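You operate a simulated robot arm through the tools that you are given. There is no shell and no other tool.

Carry out the task below with a simulated two-armed robot. There is one attempt and no reset: what you move stays moved.

TASK
Level the tank and the rod board, then open the supply wide.
Fine: both bubbles inside their lines.

Only the result counts: the job must be done as asked and must still hold three seconds after the hand-in. Knocking over, shifting, dropping, spilling or breaking anything else fails it.

THE ROBOT
Two 7-joint arms with two-finger grippers on one trunk that stands fixed in place. Base frame: the origin is at the foot of the trunk, x ahead of it, y to its left, z up; the work surface is at about z = 0.9. Readings come in m, degrees, newtons and seconds.
The left shoulder is at [0.045, 0.175, 1.203], the right one opposite. With the tool pointing down near the work surface each hand reaches from about 0.24 to 0.84 m from the base axis, measured 20 degrees to its own side. Payload 2.94 kg a hand.
Tool frame (each hand has its own): the origin (TCP) lies between the finger pads and is the grasp point; the fingertips stand 0.03 m ahead of it; z points along the fingers, y is the line along which they close. The gripper opens to 0.138 m; its body begins 0.109 m behind the TCP.
Orientation is that of the tool frame in the base frame, as a unit quaternion [x, y, z, w]. With the fingers straight down and closing along the base's y, the tool's x points along the base's -x, its y along +y and its z along -z.

THE INTERFACE
- The arms move only by the tool drive_tool. It takes "left_increments", "right_increments" or both (then of equal length, played together; a hand with none holds still); each is text: rows parted by semicolons, each of 7 numbers parted by spaces: the finger opening in m, from 0 to 0.138, then the shift along the tool's x, y, z in m, then the turn, a rotation vector about the tool's x, y, z in rad. In form: fingers x y z rx ry rz; .... A call has 1 to 20 rows; each row shifts and turns the commanded pose from where the row before left it, along the tool's axes as they then stand. Rows are played at 5 a second. More than 0.05 m and 8.6 degrees between two rows, or a gripper value outside its range, and nothing of the call is played. A pose out of reach is approached as far as the arm can. The call stops where the force on the tool passes 70 N (or 10 N more than at its start, if that is more) or the arm is blocked; 0.2 s more then pass. Each finger travels about 0.045 m/s and halts on what it meets, pressing with about 38 N; the grip force reading is that of the motor and also rises with nothing between the fingers. The clock runs only during rows and for 0.2 s after the last one: add rows that do not move to give the fingers time. The reply holds the time, the measured pose of the TCP, the force on the tool along the base axes, the opening and the grip force, in the units named above and with some noise, with the torque about the TCP (base axes, N m) and any sound that the robot's microphone picked up, and new pictures: "views" is both (left out), scene, wrist or none (wrist: the cameras of the hands that moved).
- Cameras (640 x 400 px; columns grow to the right, rows downward): "scene" is now at [0.1109, -0.0432, 1.6943]; the picture's right is [-0.49, -0.87, -0.00], its down [-0.53, 0.29, -0.80] and it looks along [0.70, -0.39, -0.60] (base axes); focal length 363 px, centre (320, 200). "left" rides on the left gripper at [0.071, -0.019, -0.146] in its tool frame; the picture's right is [0.26, 0.96, 0.00], its down [-0.85, 0.23, -0.48] and it looks along [-0.46, 0.12, 0.88] (tool axes); focal length 280 px, centre (320, 200). "right" rides on the right gripper at [0.071, 0.019, -0.146] in its tool frame; the picture's right is [-0.26, 0.97, 0.00], its down [-0.85, -0.23, -0.48] and it looks along [-0.46, -0.12, 0.88] (tool axes); focal length 280 px, centre (320, 200). There is no depth. A picture from a camera that has moved, and an enlarged one, comes with that camera's place and axes in the base frame and with its lens.
- raise_lower(by): moves the trunk up (or, below 0, down) by that many m; the arms and the scene camera ride with it, the base frame stays. It gives what a move gives, with no picture.
- aim_head(pan, tilt): turns the head with the scene camera to pan (to the left, within 120 degrees either way) and tilt (down, from -29 to 69), counted from straight ahead of the robot (the tilt from the chest, where the trunk bows). It gives what a move gives, and a new picture of the scene camera.
- inspect(camera, box): a new picture of the part [left, top, right, bottom] of that camera's present view, enlarged. It takes no simulated time.
- finish_job(): hands the job in; it is judged then, once.

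Nothing tells you positions but the pictures and the camera data. Unless the task says otherwise, let go and move clear before handing in.

The tools are called after "Call:" as a command line: name --argument value ..., lists and objects as JSON in quotes. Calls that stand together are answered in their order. drive_tool: Moves the arms, as the interface text tells. Its arguments: {"type":"object","properties":{"left_increments":{"type":"string"},"right_increments":{"type":"string"},"views":{"type":"string","enum":["both","scene","wrist","none"]}},"required":[]} The other tools are called the same way: raise_lower (by) moves the trunk up or down; aim_head (pan, tilt) turns the head that bears the scene camera; inspect (camera, box) takes an enlarged picture of a part of a camera's view; finish_job () hands the job in.

At the start:

```text
t: 0.0
left_position: [0.5881, -0.027, 1.3689]
left_ee_rot: [0.0, 1.0, -0.001, 0.0]
left_contact_force: [0.4, -0.4, 0.4]
left_wrist_torque: [-0.01, -0.03, -0.01]
left_opening: 0.1379
left_grasp_force: 0.2
right_position: [0.3491, -0.4903, 1.2334]
right_ee_rot: [0.0, 1.0, 0.0, 0.0]
right_contact_force: [-0.6, -0.9, 0.0]
right_wrist_torque: [-0.01, 0.04, -0.01]
right_opening: 0.1381
right_grasp_force: 0.1
trunk travel left (down, up): [-0.375, 0.359]
head pan, tilt (commanded): [-29.1, 36.9]
```

scene: 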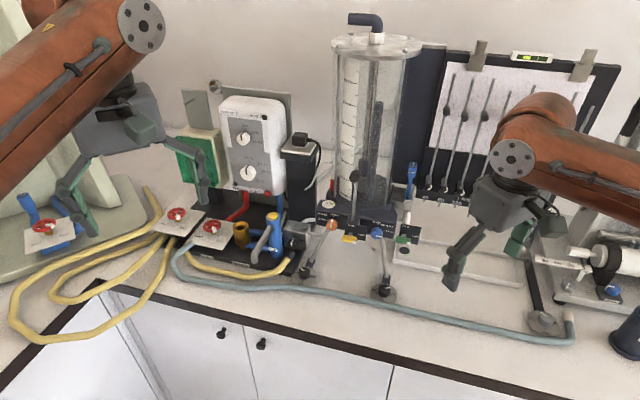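
right: 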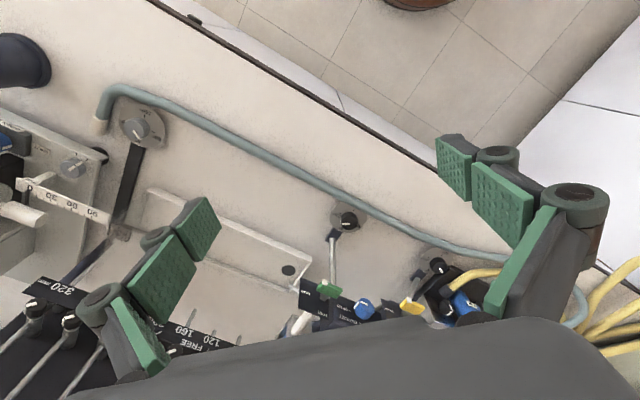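
left: 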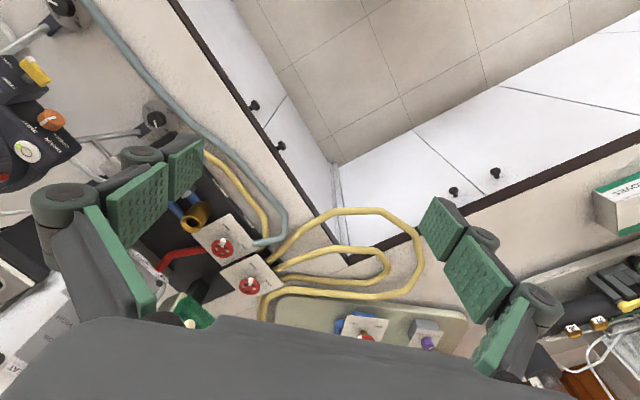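

I see a bench with a water tank on legs with levelling feet, a rod board behind and to the right, valves and hoses on the left. First I'll look closer at each part before moving.

Call:
inspect --camera "scene" --box '[280, 150, 440, 310]'

Call:
inspect --camera "scene" --box '[420, 20, 640, 340]'

Call:
inspect --camera "scene" --box '[150, 80, 330, 290]'

Call:
inspect --camera "right" --box '[0, 60, 480, 360]'

Call:
inspect --camera "left" --box '[0, 0, 320, 330]'

```text
2.50 times, centred on (360, 230) of scene
camera zoom: at [0.1109, -0.0432, 1.6943], right [-0.49, -0.87, 0.0], down [-0.53, 0.29, -0.8], along [0.7, -0.39, -0.6], focal length 907 px, centre (220, 125)
```

zoom: 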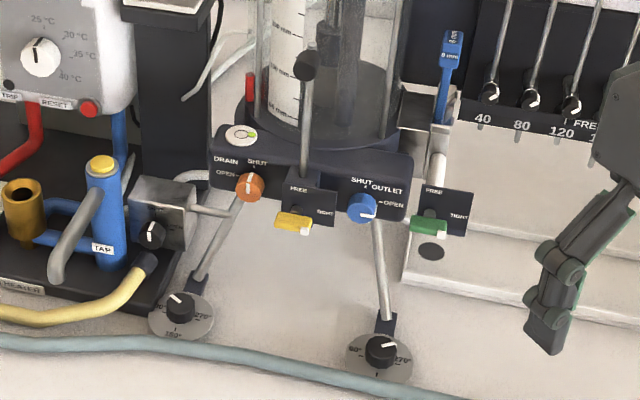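

```text
1.25 times, centred on (530, 180) of scene
camera zoom: at [0.1109, -0.0432, 1.6943], right [-0.49, -0.87, 0.0], down [-0.53, 0.29, -0.8], along [0.7, -0.39, -0.6], focal length 454 px, centre (58, 225)
```

zoom: 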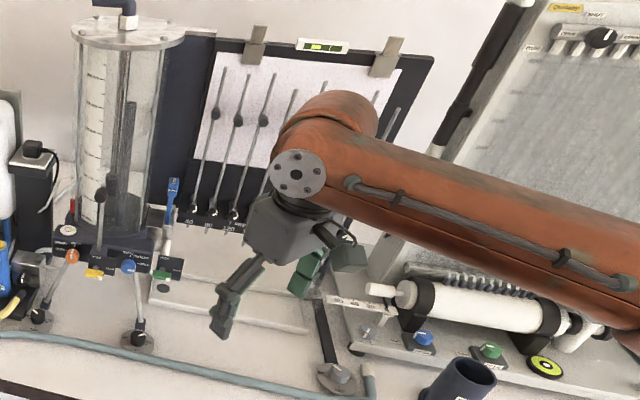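

```text
1.90 times, centred on (240, 185) of scene
camera zoom: at [0.1109, -0.0432, 1.6943], right [-0.49, -0.87, 0.0], down [-0.53, 0.29, -0.8], along [0.7, -0.39, -0.6], focal length 691 px, centre (472, 229)
```

zoom: 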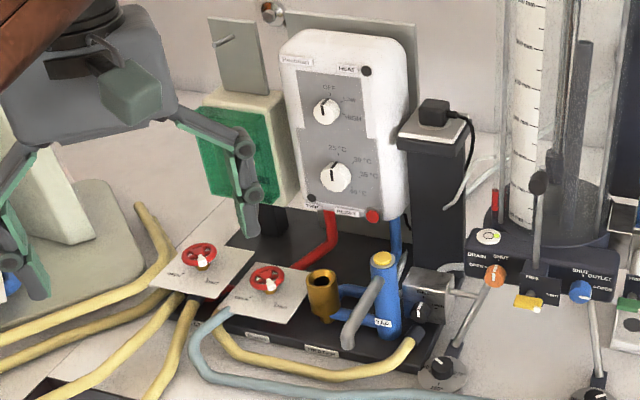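

```text
1.33 times, centred on (240, 210) of right
camera zoom: at [0.2785, -0.4714, 1.3801], right [0.26, 0.97, 0.0], down [0.85, -0.23, 0.48], along [0.46, -0.12, -0.88], focal length 374 px, centre (427, 187)
```

zoom: 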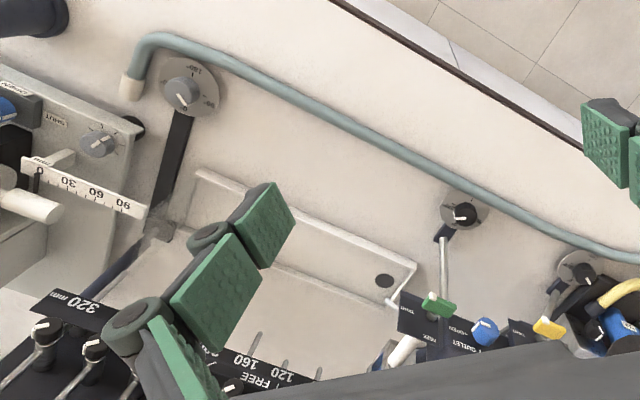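

```text
1.21 times, centred on (160, 165) of left
camera zoom: at [0.5174, -0.046, 1.5135], right [-0.26, 0.96, 0.0], down [0.85, 0.23, 0.48], along [0.46, 0.13, -0.88], focal length 340 px, centre (514, 242)
```

zoom: 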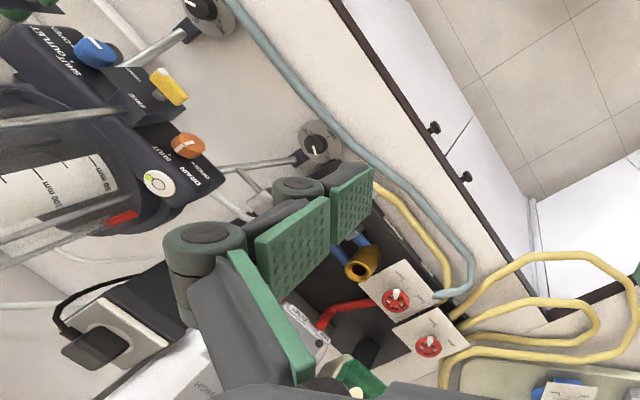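

The tank has two levelling feet with dial knobs and a round bubble on its panel. The rod board has one foot knob on the right and a spirit level on top. I need to read the valve labels and trace the hoses, so I'll turn the head.

Call:
inspect --camera "scene" --box '[0, 180, 320, 380]'

Call:
inspect --camera "scene" --box '[140, 190, 240, 260]'

Call:
inspect --camera "scene" --box '[300, 180, 440, 260]'

Call:
inspect --camera "scene" --box '[280, 250, 420, 310]'

Call:
inspect --camera "scene" --box '[490, 40, 570, 80]'

Call:
inspect --camera "scene" --box '[315, 190, 345, 210]'

Call:
inspect --camera "left" --box '[180, 200, 300, 300]'

Call:
inspect --camera "right" --box '[80, 80, 200, 160]'

```text
2.00 times, centred on (160, 280) of scene
camera zoom: at [0.1109, -0.0432, 1.6943], right [-0.49, -0.87, 0.0], down [-0.53, 0.29, -0.8], along [0.7, -0.39, -0.6], focal length 726 px, centre (640, 40)
```

zoom: 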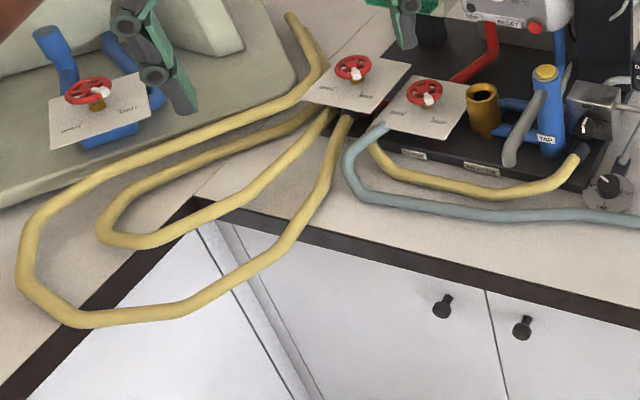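

```text
5.71 times, centred on (190, 225) of scene
camera zoom: at [0.1109, -0.0432, 1.6943], right [-0.49, -0.87, 0.0], down [-0.53, 0.29, -0.8], along [0.7, -0.39, -0.6], focal length 2073 px, centre (1063, 57)
```

zoom: 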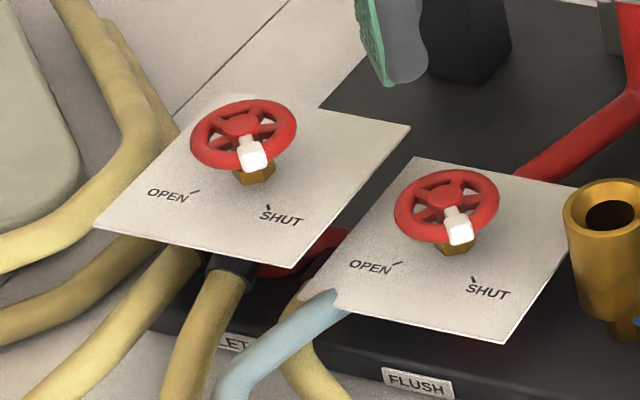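

```text
4.57 times, centred on (370, 220) of scene
camera zoom: at [0.1109, -0.0432, 1.6943], right [-0.49, -0.87, 0.0], down [-0.53, 0.29, -0.8], along [0.7, -0.39, -0.6], focal length 1658 px, centre (91, 109)
```

zoom: 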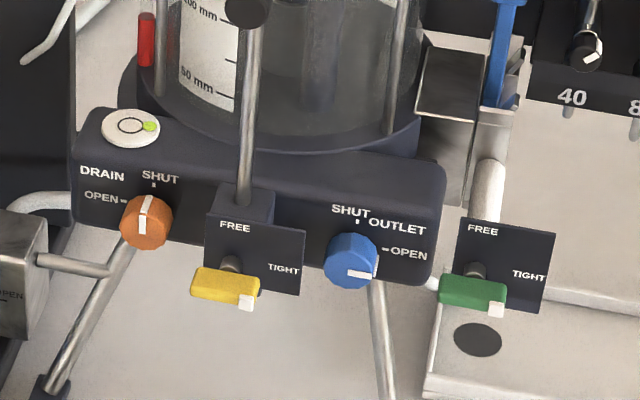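

```text
4.57 times, centred on (350, 280) of scene
camera zoom: at [0.1109, -0.0432, 1.6943], right [-0.49, -0.87, 0.0], down [-0.53, 0.29, -0.8], along [0.7, -0.39, -0.6], focal length 1658 px, centre (183, -166)
```

zoom: 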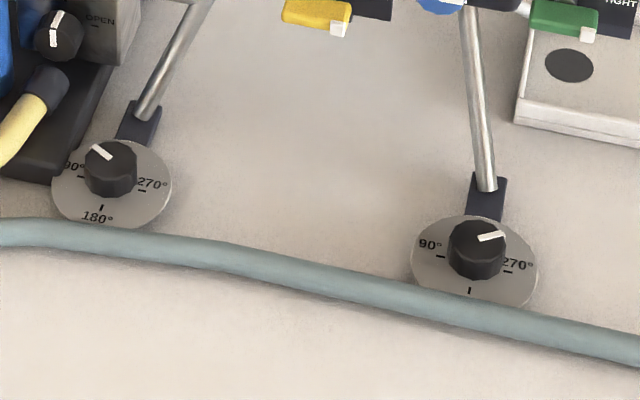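

```text
8.00 times, centred on (530, 60) of scene
camera zoom: at [0.1109, -0.0432, 1.6943], right [-0.49, -0.87, 0.0], down [-0.53, 0.29, -0.8], along [0.7, -0.39, -0.6], focal length 2902 px, centre (-1360, 1320)
```

zoom: 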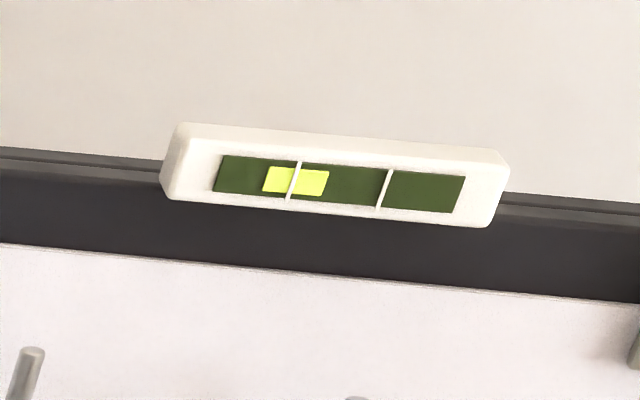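

```text
16.00 times, centred on (330, 200) of scene
camera zoom: at [0.1109, -0.0432, 1.6943], right [-0.49, -0.87, 0.0], down [-0.53, 0.29, -0.8], along [0.7, -0.39, -0.6], focal length 5805 px, centre (160, 200)
```

zoom: 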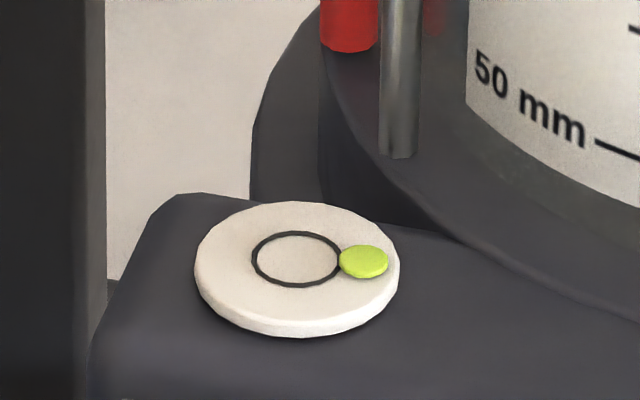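

```text
4.00 times, centred on (240, 250) of left
camera zoom: at [0.5174, -0.046, 1.5135], right [-0.26, 0.96, 0.0], down [0.85, 0.23, 0.48], along [0.46, 0.13, -0.88], focal length 1122 px, centre (640, 0)
```

zoom: 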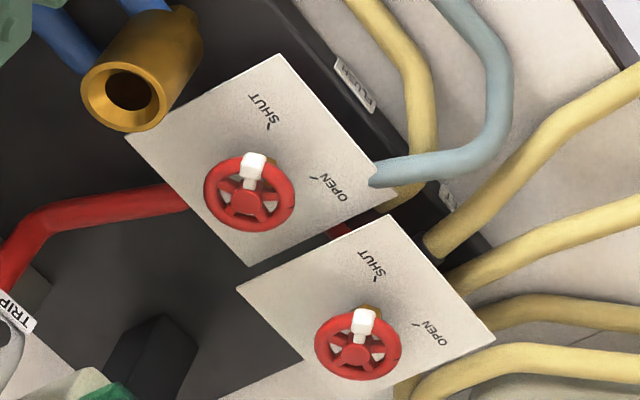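

```text
5.00 times, centred on (140, 120) of right
camera zoom: at [0.2785, -0.4714, 1.3801], right [0.26, 0.97, 0.0], down [0.85, -0.23, 0.48], along [0.46, -0.12, -0.88], focal length 1402 px, centre (1220, 600)
```

zoom: 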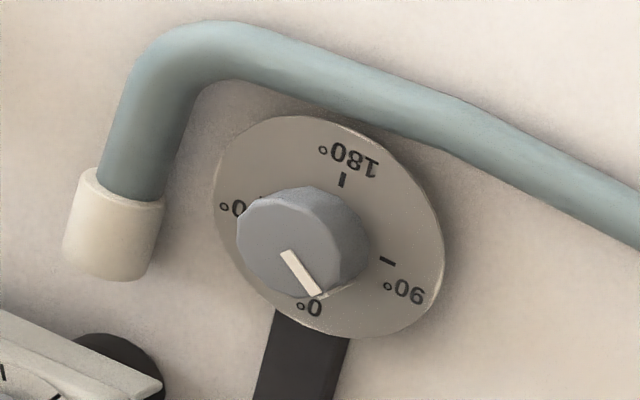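

Both bubbles are off. The tank's sits to the right of its ring and the board's sits left of its lines. I can see FLUSH and OPEN/SHUT plates and FREE/TIGHT clamps, and I'll turn the head to read the labels and trace which hose feeds what.

Call:
aim_head --pan -5 --tilt 50

Call:
inspect --camera "left" --box '[160, 130, 440, 360]'

Call:
inspect --camera "left" --box '[0, 0, 200, 200]'

```text
t: 0.9
left_position: [0.5881, -0.0268, 1.3665]
left_ee_rot: [-0.001, 1.0, 0.0, 0.001]
left_contact_force: [0.6, 0.0, -0.2]
left_wrist_torque: [-0.02, 0.02, 0.03]
left_opening: 0.1382
left_grasp_force: 0.0
right_position: [0.3479, -0.4909, 1.2338]
right_ee_rot: [0.0, 1.0, 0.0, 0.0]
right_contact_force: [-0.7, -0.7, -0.1]
right_wrist_torque: [0.03, 0.02, -0.03]
right_opening: 0.138
right_grasp_force: 0.1
trunk travel left (down, up): [-0.375, 0.359]
head pan, tilt (commanded): [-5.0, 50.0]
camera scene: at [0.1115, -0.0077, 1.6755], right [-0.09, -1.0, 0.0], down [-0.76, 0.07, -0.64], along [0.64, -0.06, -0.77], focal length 363 px, centre (320, 200)
```

scene: 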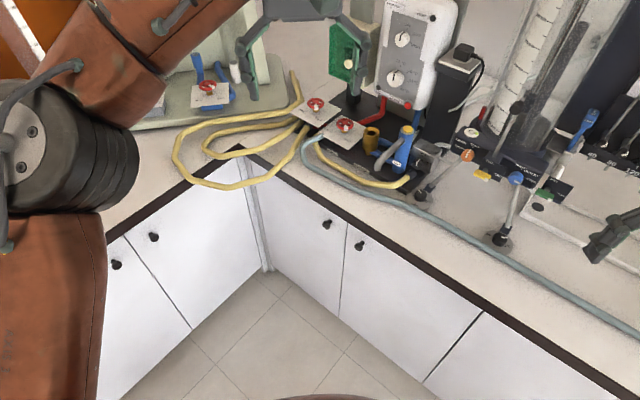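

```text
1.74 times, centred on (300, 245) of left
camera zoom: at [0.5174, -0.046, 1.5135], right [-0.26, 0.96, 0.0], down [0.85, 0.23, 0.48], along [0.46, 0.13, -0.88], focal length 488 px, centre (355, 122)
```

zoom: 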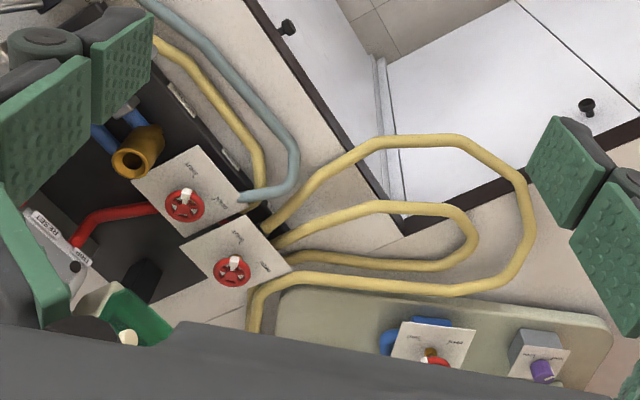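

```text
2.00 times, centred on (100, 100) of left
camera zoom: at [0.5174, -0.046, 1.5135], right [-0.26, 0.96, 0.0], down [0.85, 0.23, 0.48], along [0.46, 0.13, -0.88], focal length 561 px, centre (760, 400)
```

zoom: 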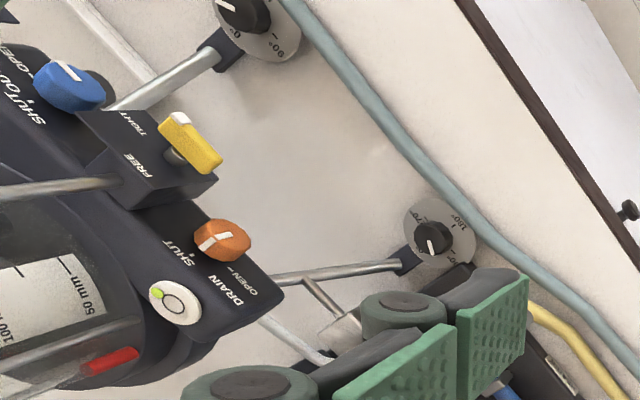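

The knob on the grey block left of the tank, marked OPEN, sits between the tank and the yellow hose. I'll move the left hand back and to the right at its present height so its wrist camera can see that block and the tank panel.

Call:
drive_tool --left_increments "0.138 0.02 -0.04 0 0 0 0;0.138 0.02 -0.04 0 0 0 0;0.138 0.02 -0.04 0 0 0 0;0.138 0.02 -0.04 0 0 0 0;0.138 0.02 -0.04 0 0 0 0" --views "wrist"

Call:
inspect --camera "scene" --box '[250, 80, 450, 230]'

Call:
inspect --camera "scene" --box '[440, 80, 600, 240]'

Call:
inspect --camera "scene" --box '[140, 30, 340, 200]'

```text
t: 2.1
left_position: [0.5068, -0.1984, 1.3681]
left_ee_rot: [-0.001, 1.0, -0.001, -0.001]
left_contact_force: [0.4, 0.8, 0.1]
left_wrist_torque: [-0.03, 0.07, 0.0]
left_opening: 0.1381
left_grasp_force: 0.1
left hand out of reach, approached as far as the arm can: row 5
right_position: [0.3497, -0.4908, 1.2344]
right_ee_rot: [0.0, 1.0, 0.001, -0.001]
right_contact_force: [-0.2, 0.4, -0.9]
right_wrist_torque: [-0.05, 0.05, 0.0]
right_opening: 0.1381
right_grasp_force: 0.0
trunk travel left (down, up): [-0.375, 0.359]
head pan, tilt (commanded): [-5.0, 50.0]
camera left: at [0.4353, -0.2162, 1.514], right [-0.26, 0.96, 0.0], down [0.85, 0.23, 0.48], along [0.46, 0.12, -0.88], focal length 280 px, centre (320, 200)
```

left: 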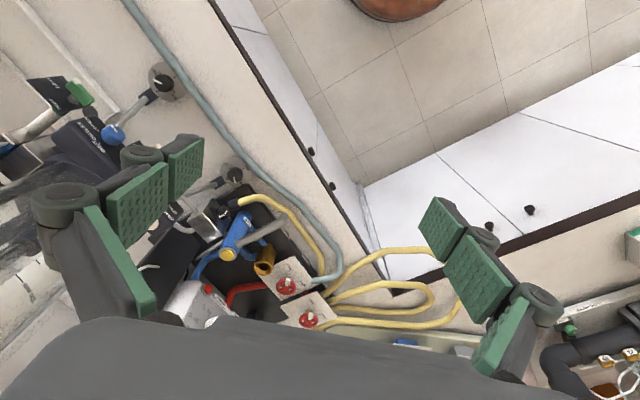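

```text
2.67 times, centred on (350, 155) of scene
camera zoom: at [0.1129, -0.0081, 1.6753], right [-0.09, -1.0, 0.0], down [-0.76, 0.07, -0.64], along [0.64, -0.06, -0.77], focal length 967 px, centre (240, 320)
```

zoom: 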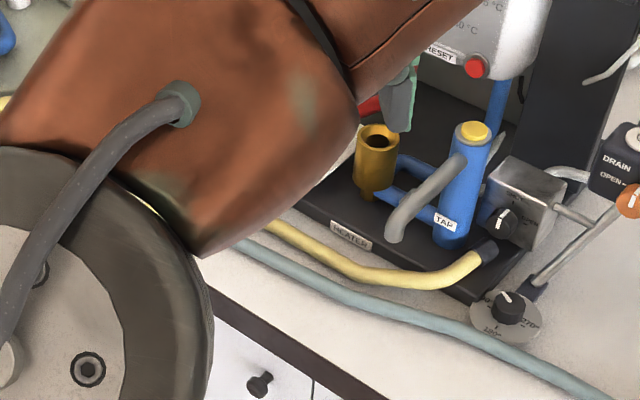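

```text
2.50 times, centred on (520, 160) of scene
camera zoom: at [0.1129, -0.0081, 1.6753], right [-0.09, -1.0, 0.0], down [-0.76, 0.07, -0.64], along [0.64, -0.06, -0.77], focal length 907 px, centre (-180, 300)
```

zoom: 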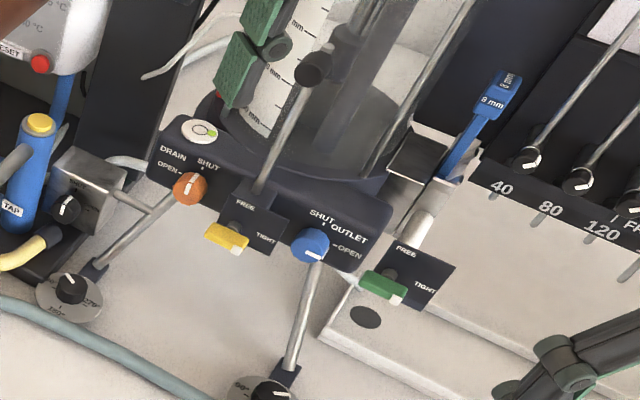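

```text
2.35 times, centred on (240, 115) of scene
camera zoom: at [0.1129, -0.0081, 1.6753], right [-0.09, -1.0, 0.0], down [-0.76, 0.07, -0.64], along [0.64, -0.06, -0.77], focal length 854 px, centre (508, 400)
```

zoom: 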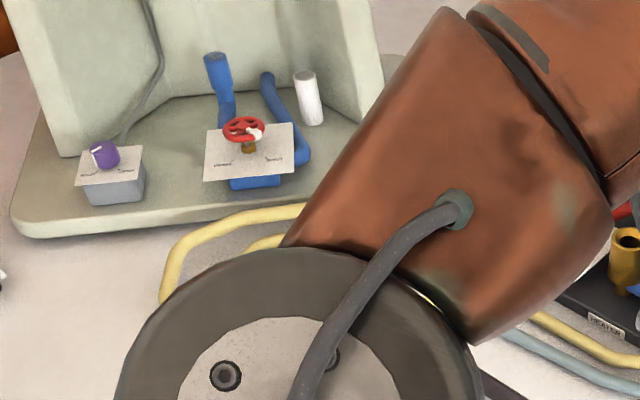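

The grey block at the tank's left carries a small black knob with markings, with the yellow hose on its inlet side. I'll zoom in there and on the left camera's view.

Call:
inspect --camera "scene" --box '[425, 130, 485, 170]'

Call:
inspect --camera "left" --box '[140, 140, 380, 340]'

Call:
inspect --camera "left" --box '[180, 160, 260, 220]'

Call:
inspect --camera "left" --box '[0, 40, 180, 180]'

Call:
inspect --camera "left" --box '[250, 230, 480, 350]'

```text
10.00 times, centred on (455, 150) of scene
camera zoom: at [0.1129, -0.0081, 1.6753], right [-0.09, -1.0, 0.0], down [-0.76, 0.07, -0.64], along [0.64, -0.06, -0.77], focal length 3628 px, centre (-1030, 700)
```

zoom: 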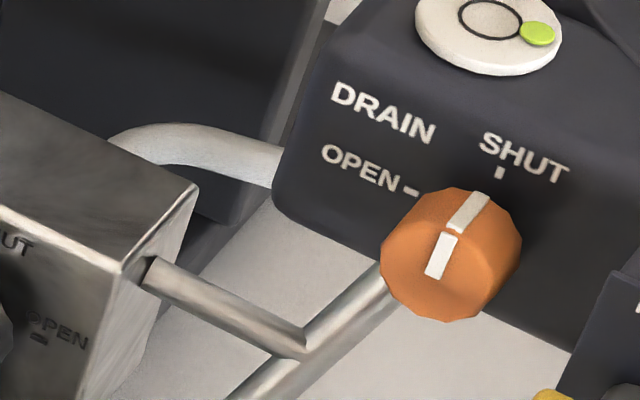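

```text
2.00 times, centred on (260, 240) of left
camera zoom: at [0.4353, -0.2162, 1.514], right [-0.26, 0.96, 0.0], down [0.85, 0.23, 0.48], along [0.46, 0.12, -0.88], focal length 561 px, centre (440, 120)
```

zoom: 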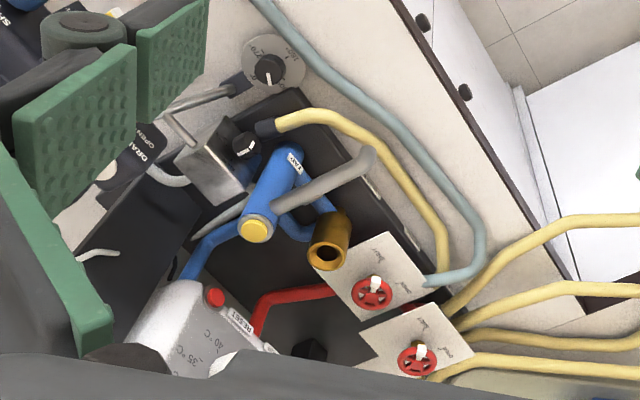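

```text
6.67 times, centred on (220, 190) of left
camera zoom: at [0.4353, -0.2162, 1.514], right [-0.26, 0.96, 0.0], down [0.85, 0.23, 0.48], along [0.46, 0.12, -0.88], focal length 1869 px, centre (987, 267)
```

zoom: 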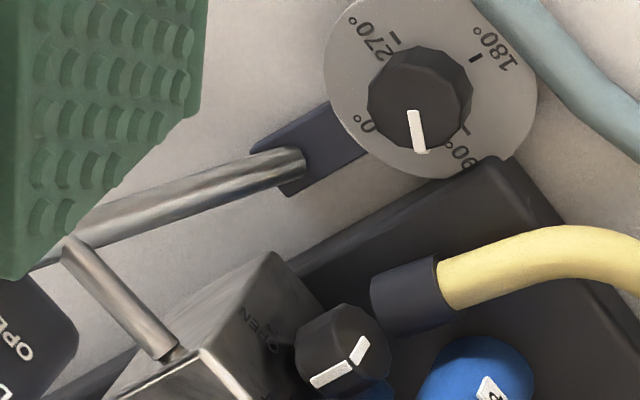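

```text
2.86 times, centred on (90, 110) of left
camera zoom: at [0.4353, -0.2162, 1.514], right [-0.26, 0.96, 0.0], down [0.85, 0.23, 0.48], along [0.46, 0.12, -0.88], focal length 801 px, centre (977, 457)
```

zoom: 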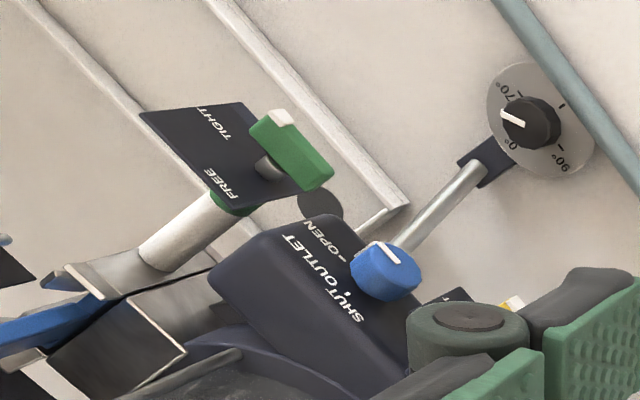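

```text
2.78 times, centred on (365, 290) of left
camera zoom: at [0.4353, -0.2162, 1.514], right [-0.26, 0.96, 0.0], down [0.85, 0.23, 0.48], along [0.46, 0.12, -0.88], focal length 780 px, centre (195, -50)
```

zoom: 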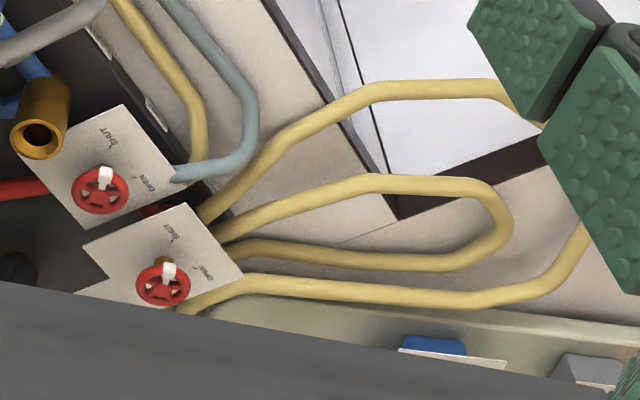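

I can't yet tell where the yellow hose from the tank's inlet block leads under the valve plates. I'll move the left hand out of the scene camera's line of sight and look again.

Call:
drive_tool --left_increments "0.138 0.0 0.05 0 0 0 0;0.138 0.0 0.05 0 0 0 0;0.138 0.0 0.05 0 0 0 0;0.138 0.0 0.05 0 0 0 0;0.138 0.02 0.05 0 0 0 0;0.138 0.02 0.05 0 0 0 0;0.138 0.02 0.05 0 0 0 0;0.138 0.02 0.05 0 0 0 0;0.138 0.02 0.05 0 0 0 0;0.138 0.02 0.05 0 0 0 0" --views "wrist"

Call:
aim_head --pan -8 --tilt 38

```text
refused: row 5 steps farther than a row can; nothing moved
```

```text
t: 2.8
left_position: [0.5061, -0.1968, 1.3694]
left_ee_rot: [-0.001, 1.0, 0.0, 0.002]
left_contact_force: [-0.1, 0.1, -0.5]
left_wrist_torque: [0.02, -0.01, 0.01]
left_opening: 0.1382
left_grasp_force: 0.2
right_position: [0.3477, -0.4897, 1.2352]
right_ee_rot: [0.0, 1.0, -0.001, 0.001]
right_contact_force: [0.4, -0.5, -1.1]
right_wrist_torque: [0.03, 0.02, 0.05]
right_opening: 0.1381
right_grasp_force: 0.0
trunk travel left (down, up): [-0.375, 0.359]
head pan, tilt (commanded): [-8.0, 38.0]
camera scene: at [0.1196, -0.0128, 1.6926], right [-0.14, -0.99, 0.0], down [-0.61, 0.09, -0.79], along [0.78, -0.11, -0.62], focal length 363 px, centre (320, 200)
```

scene: 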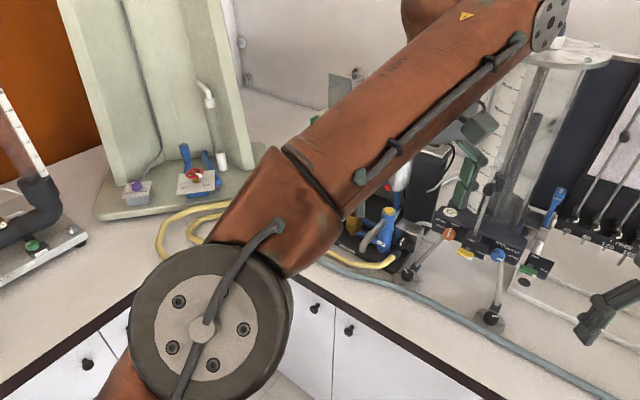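

That move was refused because a row exceeded the step limit. I'll send it again with smaller steps, bringing the left hand back to its own side.

Call:
drive_tool --left_increments "0.138 0.0 0.045 0 0 0 0;0.138 0.0 0.045 0 0 0 0;0.138 0.0 0.045 0 0 0 0;0.138 0.0 0.045 0 0 0 0;0.138 0.02 0.045 0 0 0 0;0.138 0.02 0.045 0 0 0 0;0.138 0.02 0.045 0 0 0 0;0.138 0.02 0.045 0 0 0 0;0.138 0.02 0.045 0 0 0 0;0.138 0.02 0.045 0 0 0 0;0.138 0.02 0.045 0 0 0 0;0.138 0.02 0.045 0 0 0 0" --views "both"

```text
t: 5.4
left_position: [0.3405, 0.346, 1.3683]
left_ee_rot: [0.001, 1.0, -0.001, 0.0]
left_contact_force: [-0.2, 0.4, -0.8]
left_wrist_torque: [-0.08, -0.01, 0.0]
left_opening: 0.1381
left_grasp_force: 0.1
right_position: [0.3476, -0.4883, 1.2345]
right_ee_rot: [0.0, 1.0, -0.001, 0.001]
right_contact_force: [-0.8, 0.4, 0.0]
right_wrist_torque: [-0.03, -0.04, 0.03]
right_opening: 0.138
right_grasp_force: 0.1
trunk travel left (down, up): [-0.375, 0.359]
head pan, tilt (commanded): [-8.0, 38.0]
camera scene: at [0.1188, -0.0105, 1.6928], right [-0.14, -0.99, 0.0], down [-0.61, 0.08, -0.79], along [0.78, -0.11, -0.61], focal length 363 px, centre (320, 200)
camera left: at [0.2695, 0.3273, 1.5124], right [-0.26, 0.97, 0.0], down [0.85, 0.23, 0.48], along [0.46, 0.12, -0.88], focal length 280 px, centre (320, 200)
```

scene: 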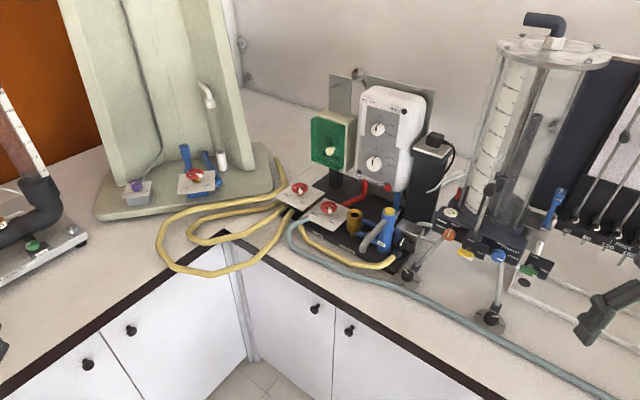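
left: 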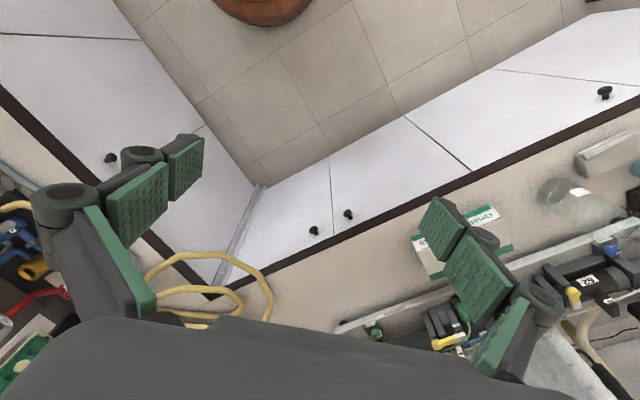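

Call:
inspect --camera "scene" --box '[150, 140, 310, 280]'

Call:
inspect --camera "scene" --box '[260, 160, 360, 240]'

Call:
inspect --camera "scene" --box '[280, 60, 480, 200]'

Call:
inspect --camera "scene" --box '[320, 190, 440, 280]'

Call:
inspect --camera "scene" --box '[80, 60, 280, 220]'

Call:
inspect --camera "scene" --box '[400, 180, 560, 300]'

```text
2.86 times, centred on (230, 210) of scene
camera zoom: at [0.1188, -0.0105, 1.6928], right [-0.14, -0.99, 0.0], down [-0.61, 0.08, -0.79], along [0.78, -0.11, -0.61], focal length 1036 px, centre (577, 171)
```

zoom: 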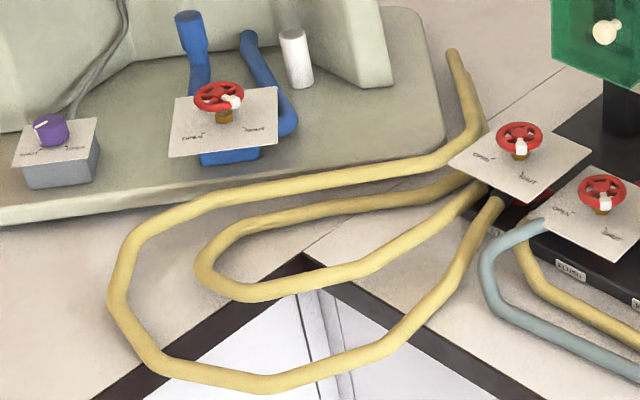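

```text
5.00 times, centred on (310, 200) of scene
camera zoom: at [0.1188, -0.0105, 1.6928], right [-0.14, -0.99, 0.0], down [-0.61, 0.08, -0.79], along [0.78, -0.11, -0.61], focal length 1814 px, centre (370, 200)
```

zoom: 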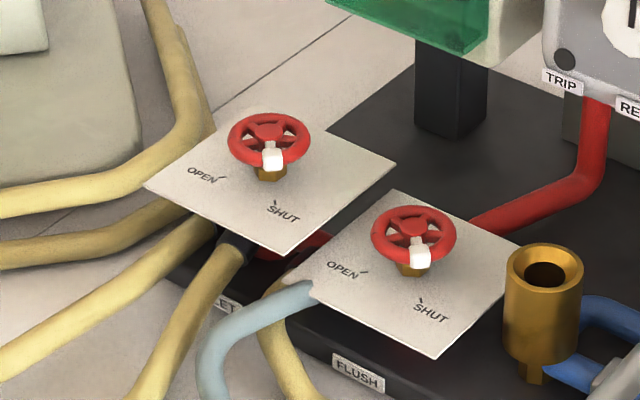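

```text
2.86 times, centred on (380, 130) of scene
camera zoom: at [0.1188, -0.0105, 1.6928], right [-0.14, -0.99, 0.0], down [-0.61, 0.08, -0.79], along [0.78, -0.11, -0.61], focal length 1036 px, centre (149, 400)
```

zoom: 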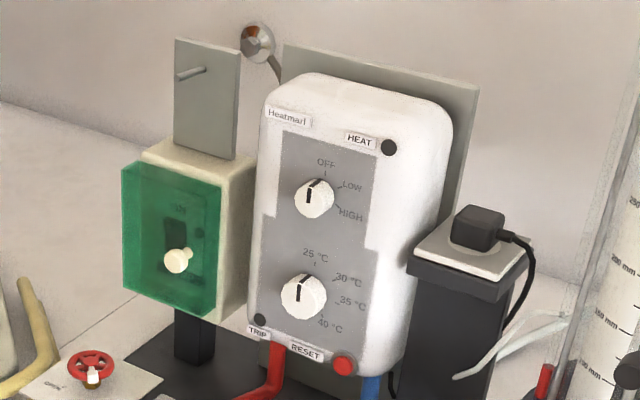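

```text
4.44 times, centred on (380, 235) of scene
camera zoom: at [0.1188, -0.0105, 1.6928], right [-0.14, -0.99, 0.0], down [-0.61, 0.08, -0.79], along [0.78, -0.11, -0.61], focal length 1612 px, centre (53, 44)
```

zoom: 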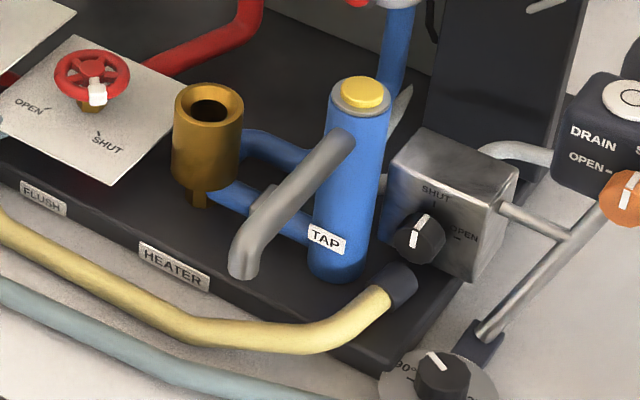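

```text
2.50 times, centred on (180, 140) of scene
camera zoom: at [0.1188, -0.0105, 1.6928], right [-0.14, -0.99, 0.0], down [-0.61, 0.08, -0.79], along [0.78, -0.11, -0.61], focal length 907 px, centre (670, 350)
```

zoom: 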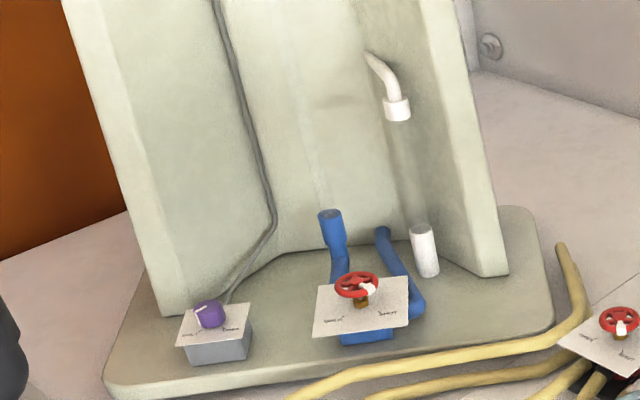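

```text
3.33 times, centred on (480, 240) of scene
camera zoom: at [0.1188, -0.0105, 1.6928], right [-0.14, -0.99, 0.0], down [-0.61, 0.08, -0.79], along [0.78, -0.11, -0.61], focal length 1209 px, centre (-213, 67)
```

zoom: 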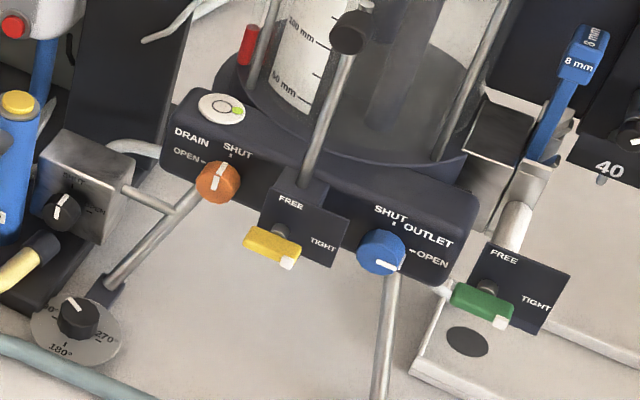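

Reach estimates put the red wheels at 1.0–1.1 m, beyond the arm. The black SHUT/OPEN knob on the tank's steel inlet block is within reach and is probably the supply. I'll bring the right hand over, still high, to look for a label on the block and get a closer view of the feet.

Call:
drive_tool --right_increments "0.138 -0.036 0.02 0 0 0 0;0.138 -0.036 0.02 0 0 0 0;0.138 -0.036 0.02 0 0 0 0;0.138 -0.036 0.02 0 0 0 0;0.138 -0.036 0.02 0 0 0 0;0.138 -0.036 0.02 0 0 0 0" --views "wrist"

Call:
aim_head --pan -35 --tilt 42

```text
t: 6.8
left_position: [0.345, 0.3427, 1.3661]
left_ee_rot: [-0.001, 1.0, 0.0, 0.0]
left_contact_force: [0.6, -0.2, 0.7]
left_wrist_torque: [0.05, 0.05, 0.01]
left_opening: 0.138
left_grasp_force: 0.0
right_position: [0.5674, -0.3726, 1.2331]
right_ee_rot: [0.0, 1.0, 0.001, 0.0]
right_contact_force: [0.6, -0.6, 0.2]
right_wrist_torque: [0.03, 0.02, 0.0]
right_opening: 0.1377
right_grasp_force: 0.1
trunk travel left (down, up): [-0.375, 0.359]
head pan, tilt (commanded): [-8.0, 38.0]
camera right: at [0.4976, -0.3538, 1.3798], right [0.26, 0.96, 0.0], down [0.85, -0.23, 0.47], along [0.46, -0.12, -0.88], focal length 280 px, centre (320, 200)
```

right: 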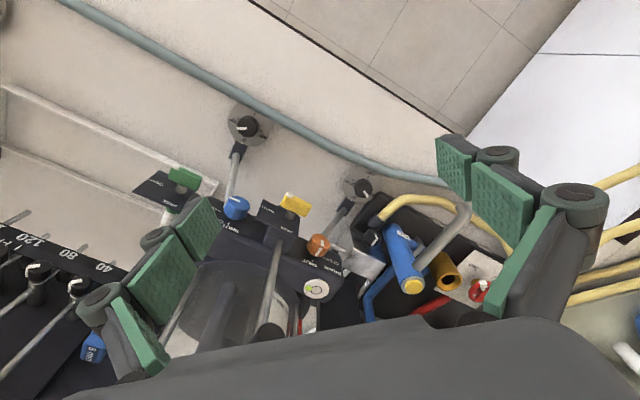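

```text
t: 7.7
left_position: [0.3428, 0.343, 1.366]
left_ee_rot: [-0.001, 1.0, 0.0, 0.0]
left_contact_force: [-0.6, 0.4, -0.7]
left_wrist_torque: [-0.01, -0.01, -0.01]
left_opening: 0.1381
left_grasp_force: 0.0
right_position: [0.5658, -0.3717, 1.2349]
right_ee_rot: [0.001, 1.0, 0.0, 0.0]
right_contact_force: [0.1, 0.4, 0.4]
right_wrist_torque: [0.02, 0.01, 0.0]
right_opening: 0.138
right_grasp_force: 0.0
trunk travel left (down, up): [-0.375, 0.359]
head pan, tilt (commanded): [-35.0, 42.0]
camera scene: at [0.1039, -0.0482, 1.6866], right [-0.57, -0.82, 0.0], down [-0.55, 0.38, -0.74], along [0.61, -0.43, -0.67], focal length 363 px, centre (320, 200)
```

scene: 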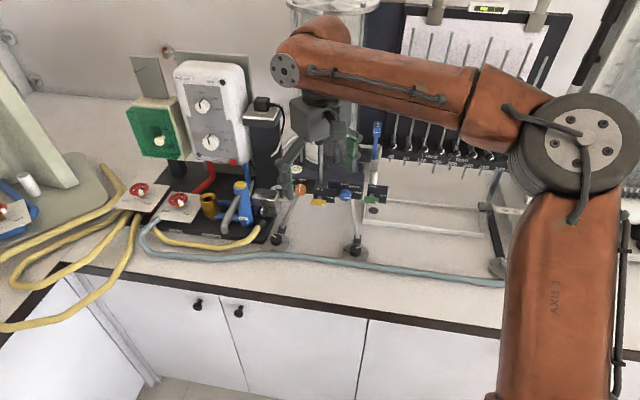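

Call:
inspect --camera "right" --box '[320, 170, 480, 320]'

Call:
inspect --camera "right" --box '[200, 90, 400, 310]'

Call:
inspect --camera "right" --box '[340, 210, 400, 270]'

Call:
inspect --camera "right" --box '[210, 90, 280, 150]'

Call:
inspect --camera "right" --box '[330, 170, 390, 210]'

Call:
inspect --camera "scene" --box '[220, 160, 300, 260]'

```text
2.67 times, centred on (400, 245) of right
camera zoom: at [0.4955, -0.3526, 1.381], right [0.26, 0.97, 0.0], down [0.85, -0.23, 0.48], along [0.46, -0.12, -0.88], focal length 748 px, centre (107, 80)
```

zoom: 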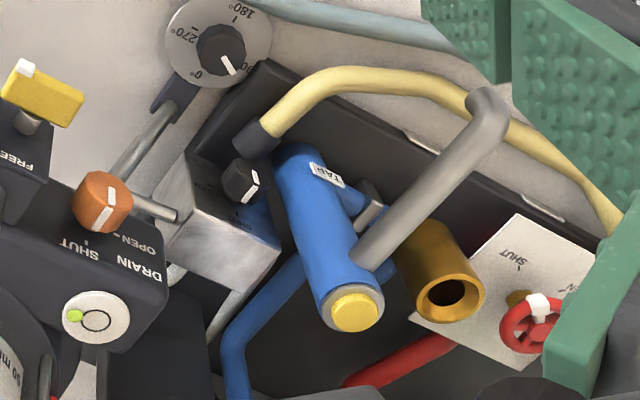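

```text
1.82 times, centred on (300, 200) of right
camera zoom: at [0.4955, -0.3526, 1.381], right [0.26, 0.97, 0.0], down [0.85, -0.23, 0.48], along [0.46, -0.12, -0.88], focal length 510 px, centre (356, 200)
```

zoom: 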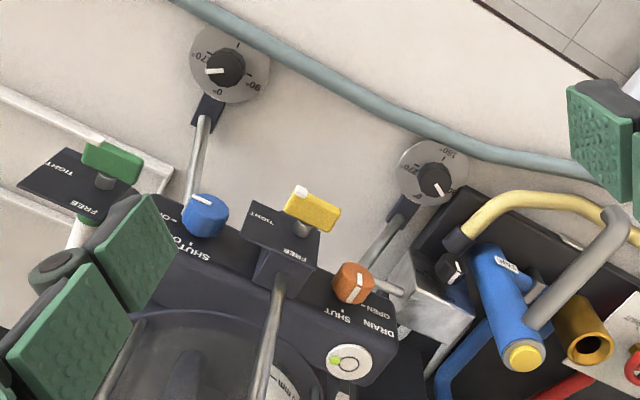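

```text
6.67 times, centred on (370, 240) of right
camera zoom: at [0.4955, -0.3526, 1.381], right [0.26, 0.97, 0.0], down [0.85, -0.23, 0.48], along [0.46, -0.12, -0.88], focal length 1869 px, centre (-13, -67)
```

zoom: 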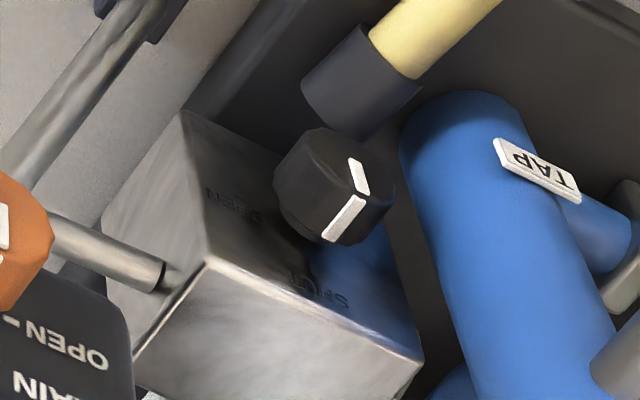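

```text
6.67 times, centred on (245, 120) of right
camera zoom: at [0.4955, -0.3526, 1.381], right [0.26, 0.97, 0.0], down [0.85, -0.23, 0.48], along [0.46, -0.12, -0.88], focal length 1869 px, centre (820, 733)
```

zoom: 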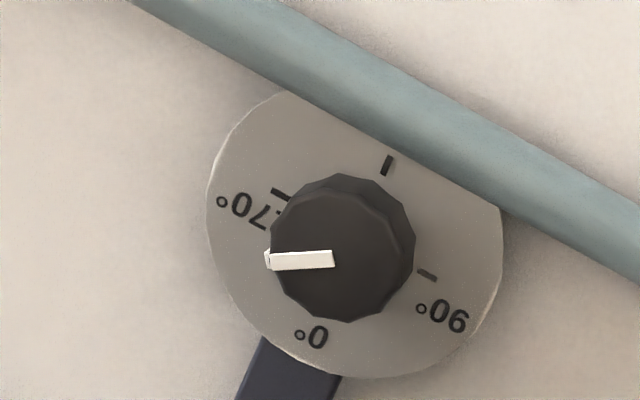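

```text
10.00 times, centred on (360, 190) of right
camera zoom: at [0.4955, -0.3526, 1.381], right [0.26, 0.97, 0.0], down [0.85, -0.23, 0.48], along [0.46, -0.12, -0.88], focal length 2804 px, centre (-80, 300)
```

zoom: 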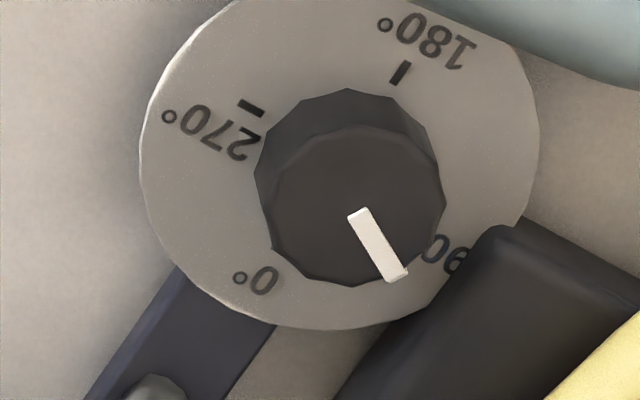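

```text
4.00 times, centred on (260, 210) of scene
camera zoom: at [0.1039, -0.0482, 1.6866], right [-0.57, -0.82, 0.0], down [-0.55, 0.38, -0.74], along [0.61, -0.43, -0.67], focal length 1451 px, centre (560, 160)
```

zoom: 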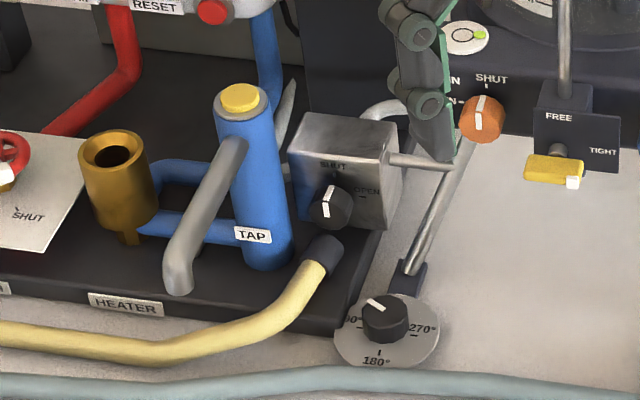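

The black knob on the steel inlet block points to SHUT, and it is the only tank-inlet control within reach. The foot knobs are near (0.573, -0.490) and (0.727, -0.335), tops at about z 0.938, both close under the panel's knobs and the yellow lever. I'll yaw the right hand so it closes parallel to the panel and tilt it away from the tank, staying high for now.

Call:
drive_tool --right_increments "0.138 0 0 0 0 0 0.128;0.138 0 0 0 0 0 0.128;0.138 0 0 0 0 0 0.128;0.12 0 0 0 0 0 0.128;0.1 0 0 0 0 0 0.128;0.08 0 0 0 0 0 0.128;0.07 0 0 0 0 -0.11 0;0.07 0 0 0 0 -0.11 0;0.07 0 0 0 0 -0.11 0;0.07 0 0 0 0 -0.11 0" --views "both"

```text
t: 9.9
left_position: [0.3411, 0.3449, 1.3658]
left_ee_rot: [-0.001, 1.0, -0.001, 0.0]
left_contact_force: [-0.8, -0.2, -0.3]
left_wrist_torque: [0.0, 0.0, -0.02]
left_opening: 0.1382
left_grasp_force: 0.1
right_position: [0.564, -0.3702, 1.2344]
right_ee_rot: [0.366, 0.905, -0.082, 0.203]
right_contact_force: [0.6, 0.8, -0.1]
right_wrist_torque: [-0.01, 0.01, 0.02]
right_opening: 0.0701
right_grasp_force: 0.0
trunk travel left (down, up): [-0.375, 0.359]
head pan, tilt (commanded): [-35.0, 42.0]
camera scene: at [0.1028, -0.0475, 1.6868], right [-0.57, -0.82, 0.0], down [-0.55, 0.38, -0.74], along [0.61, -0.43, -0.67], focal length 363 px, centre (320, 200)
camera right: at [0.4869, -0.268, 1.3365], right [0.84, 0.53, 0.11], down [0.25, -0.56, 0.79], along [0.48, -0.64, -0.6], focal length 280 px, centre (320, 200)
```

scene: 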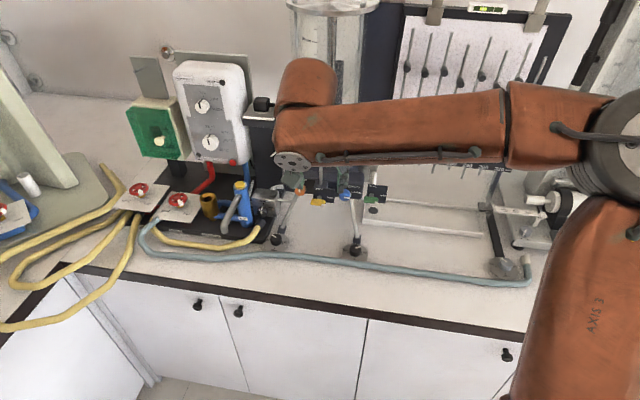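
right: 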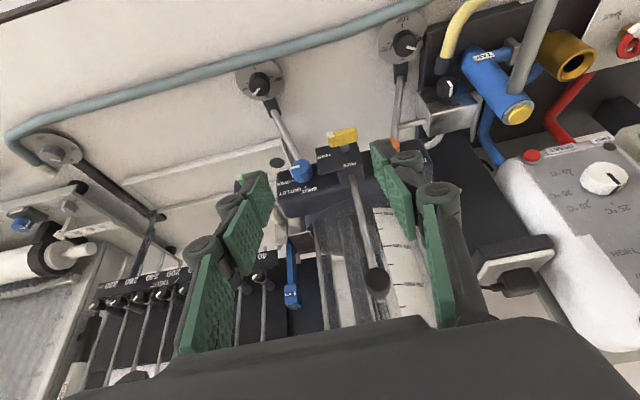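

The hand is now yawed and leaning away from the tank. Next it goes to a pre-grasp pose 0.1 m back along the tool axis from the right foot knob.

Call:
drive_tool --right_increments "0.07 0.0098 -0.0161 0.0377 0 0 0;0.07 0.0098 -0.0161 0.0377 0 0 0;0.07 0.0098 -0.0161 0.0377 0 0 0;0.07 0.0098 -0.0161 0.0377 0 0 0;0.07 0.0098 -0.0161 0.0377 0 0 0" --views "both"

```text
t: 11.1
left_position: [0.3424, 0.3437, 1.3669]
left_ee_rot: [-0.001, 1.0, 0.0, -0.001]
left_contact_force: [0.7, -0.1, 0.6]
left_wrist_torque: [0.02, 0.0, 0.0]
left_opening: 0.1379
left_grasp_force: 0.0
right_position: [0.5363, -0.4523, 1.0427]
right_ee_rot: [0.365, 0.905, -0.081, 0.203]
right_contact_force: [0.8, 0.0, -0.6]
right_wrist_torque: [0.0, 0.03, -0.02]
right_opening: 0.0698
right_grasp_force: 0.1
trunk travel left (down, up): [-0.375, 0.359]
head pan, tilt (commanded): [-35.0, 42.0]
camera scene: at [0.1038, -0.0493, 1.6866], right [-0.57, -0.82, 0.0], down [-0.55, 0.38, -0.74], along [0.61, -0.43, -0.67], focal length 363 px, centre (320, 200)
camera right: at [0.4583, -0.3517, 1.1446], right [0.84, 0.53, 0.11], down [0.25, -0.56, 0.79], along [0.48, -0.64, -0.6], focal length 280 px, centre (320, 200)
```

scene: 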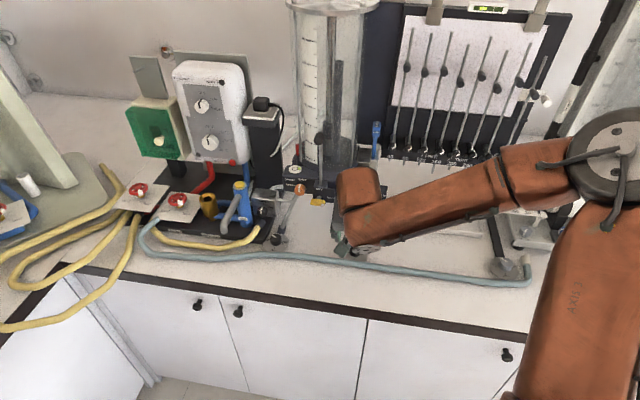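
right: 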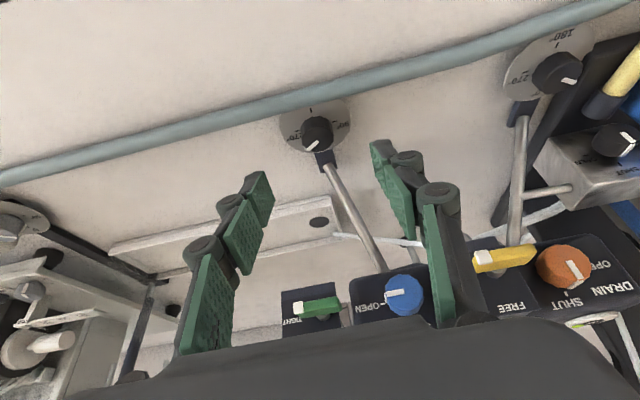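

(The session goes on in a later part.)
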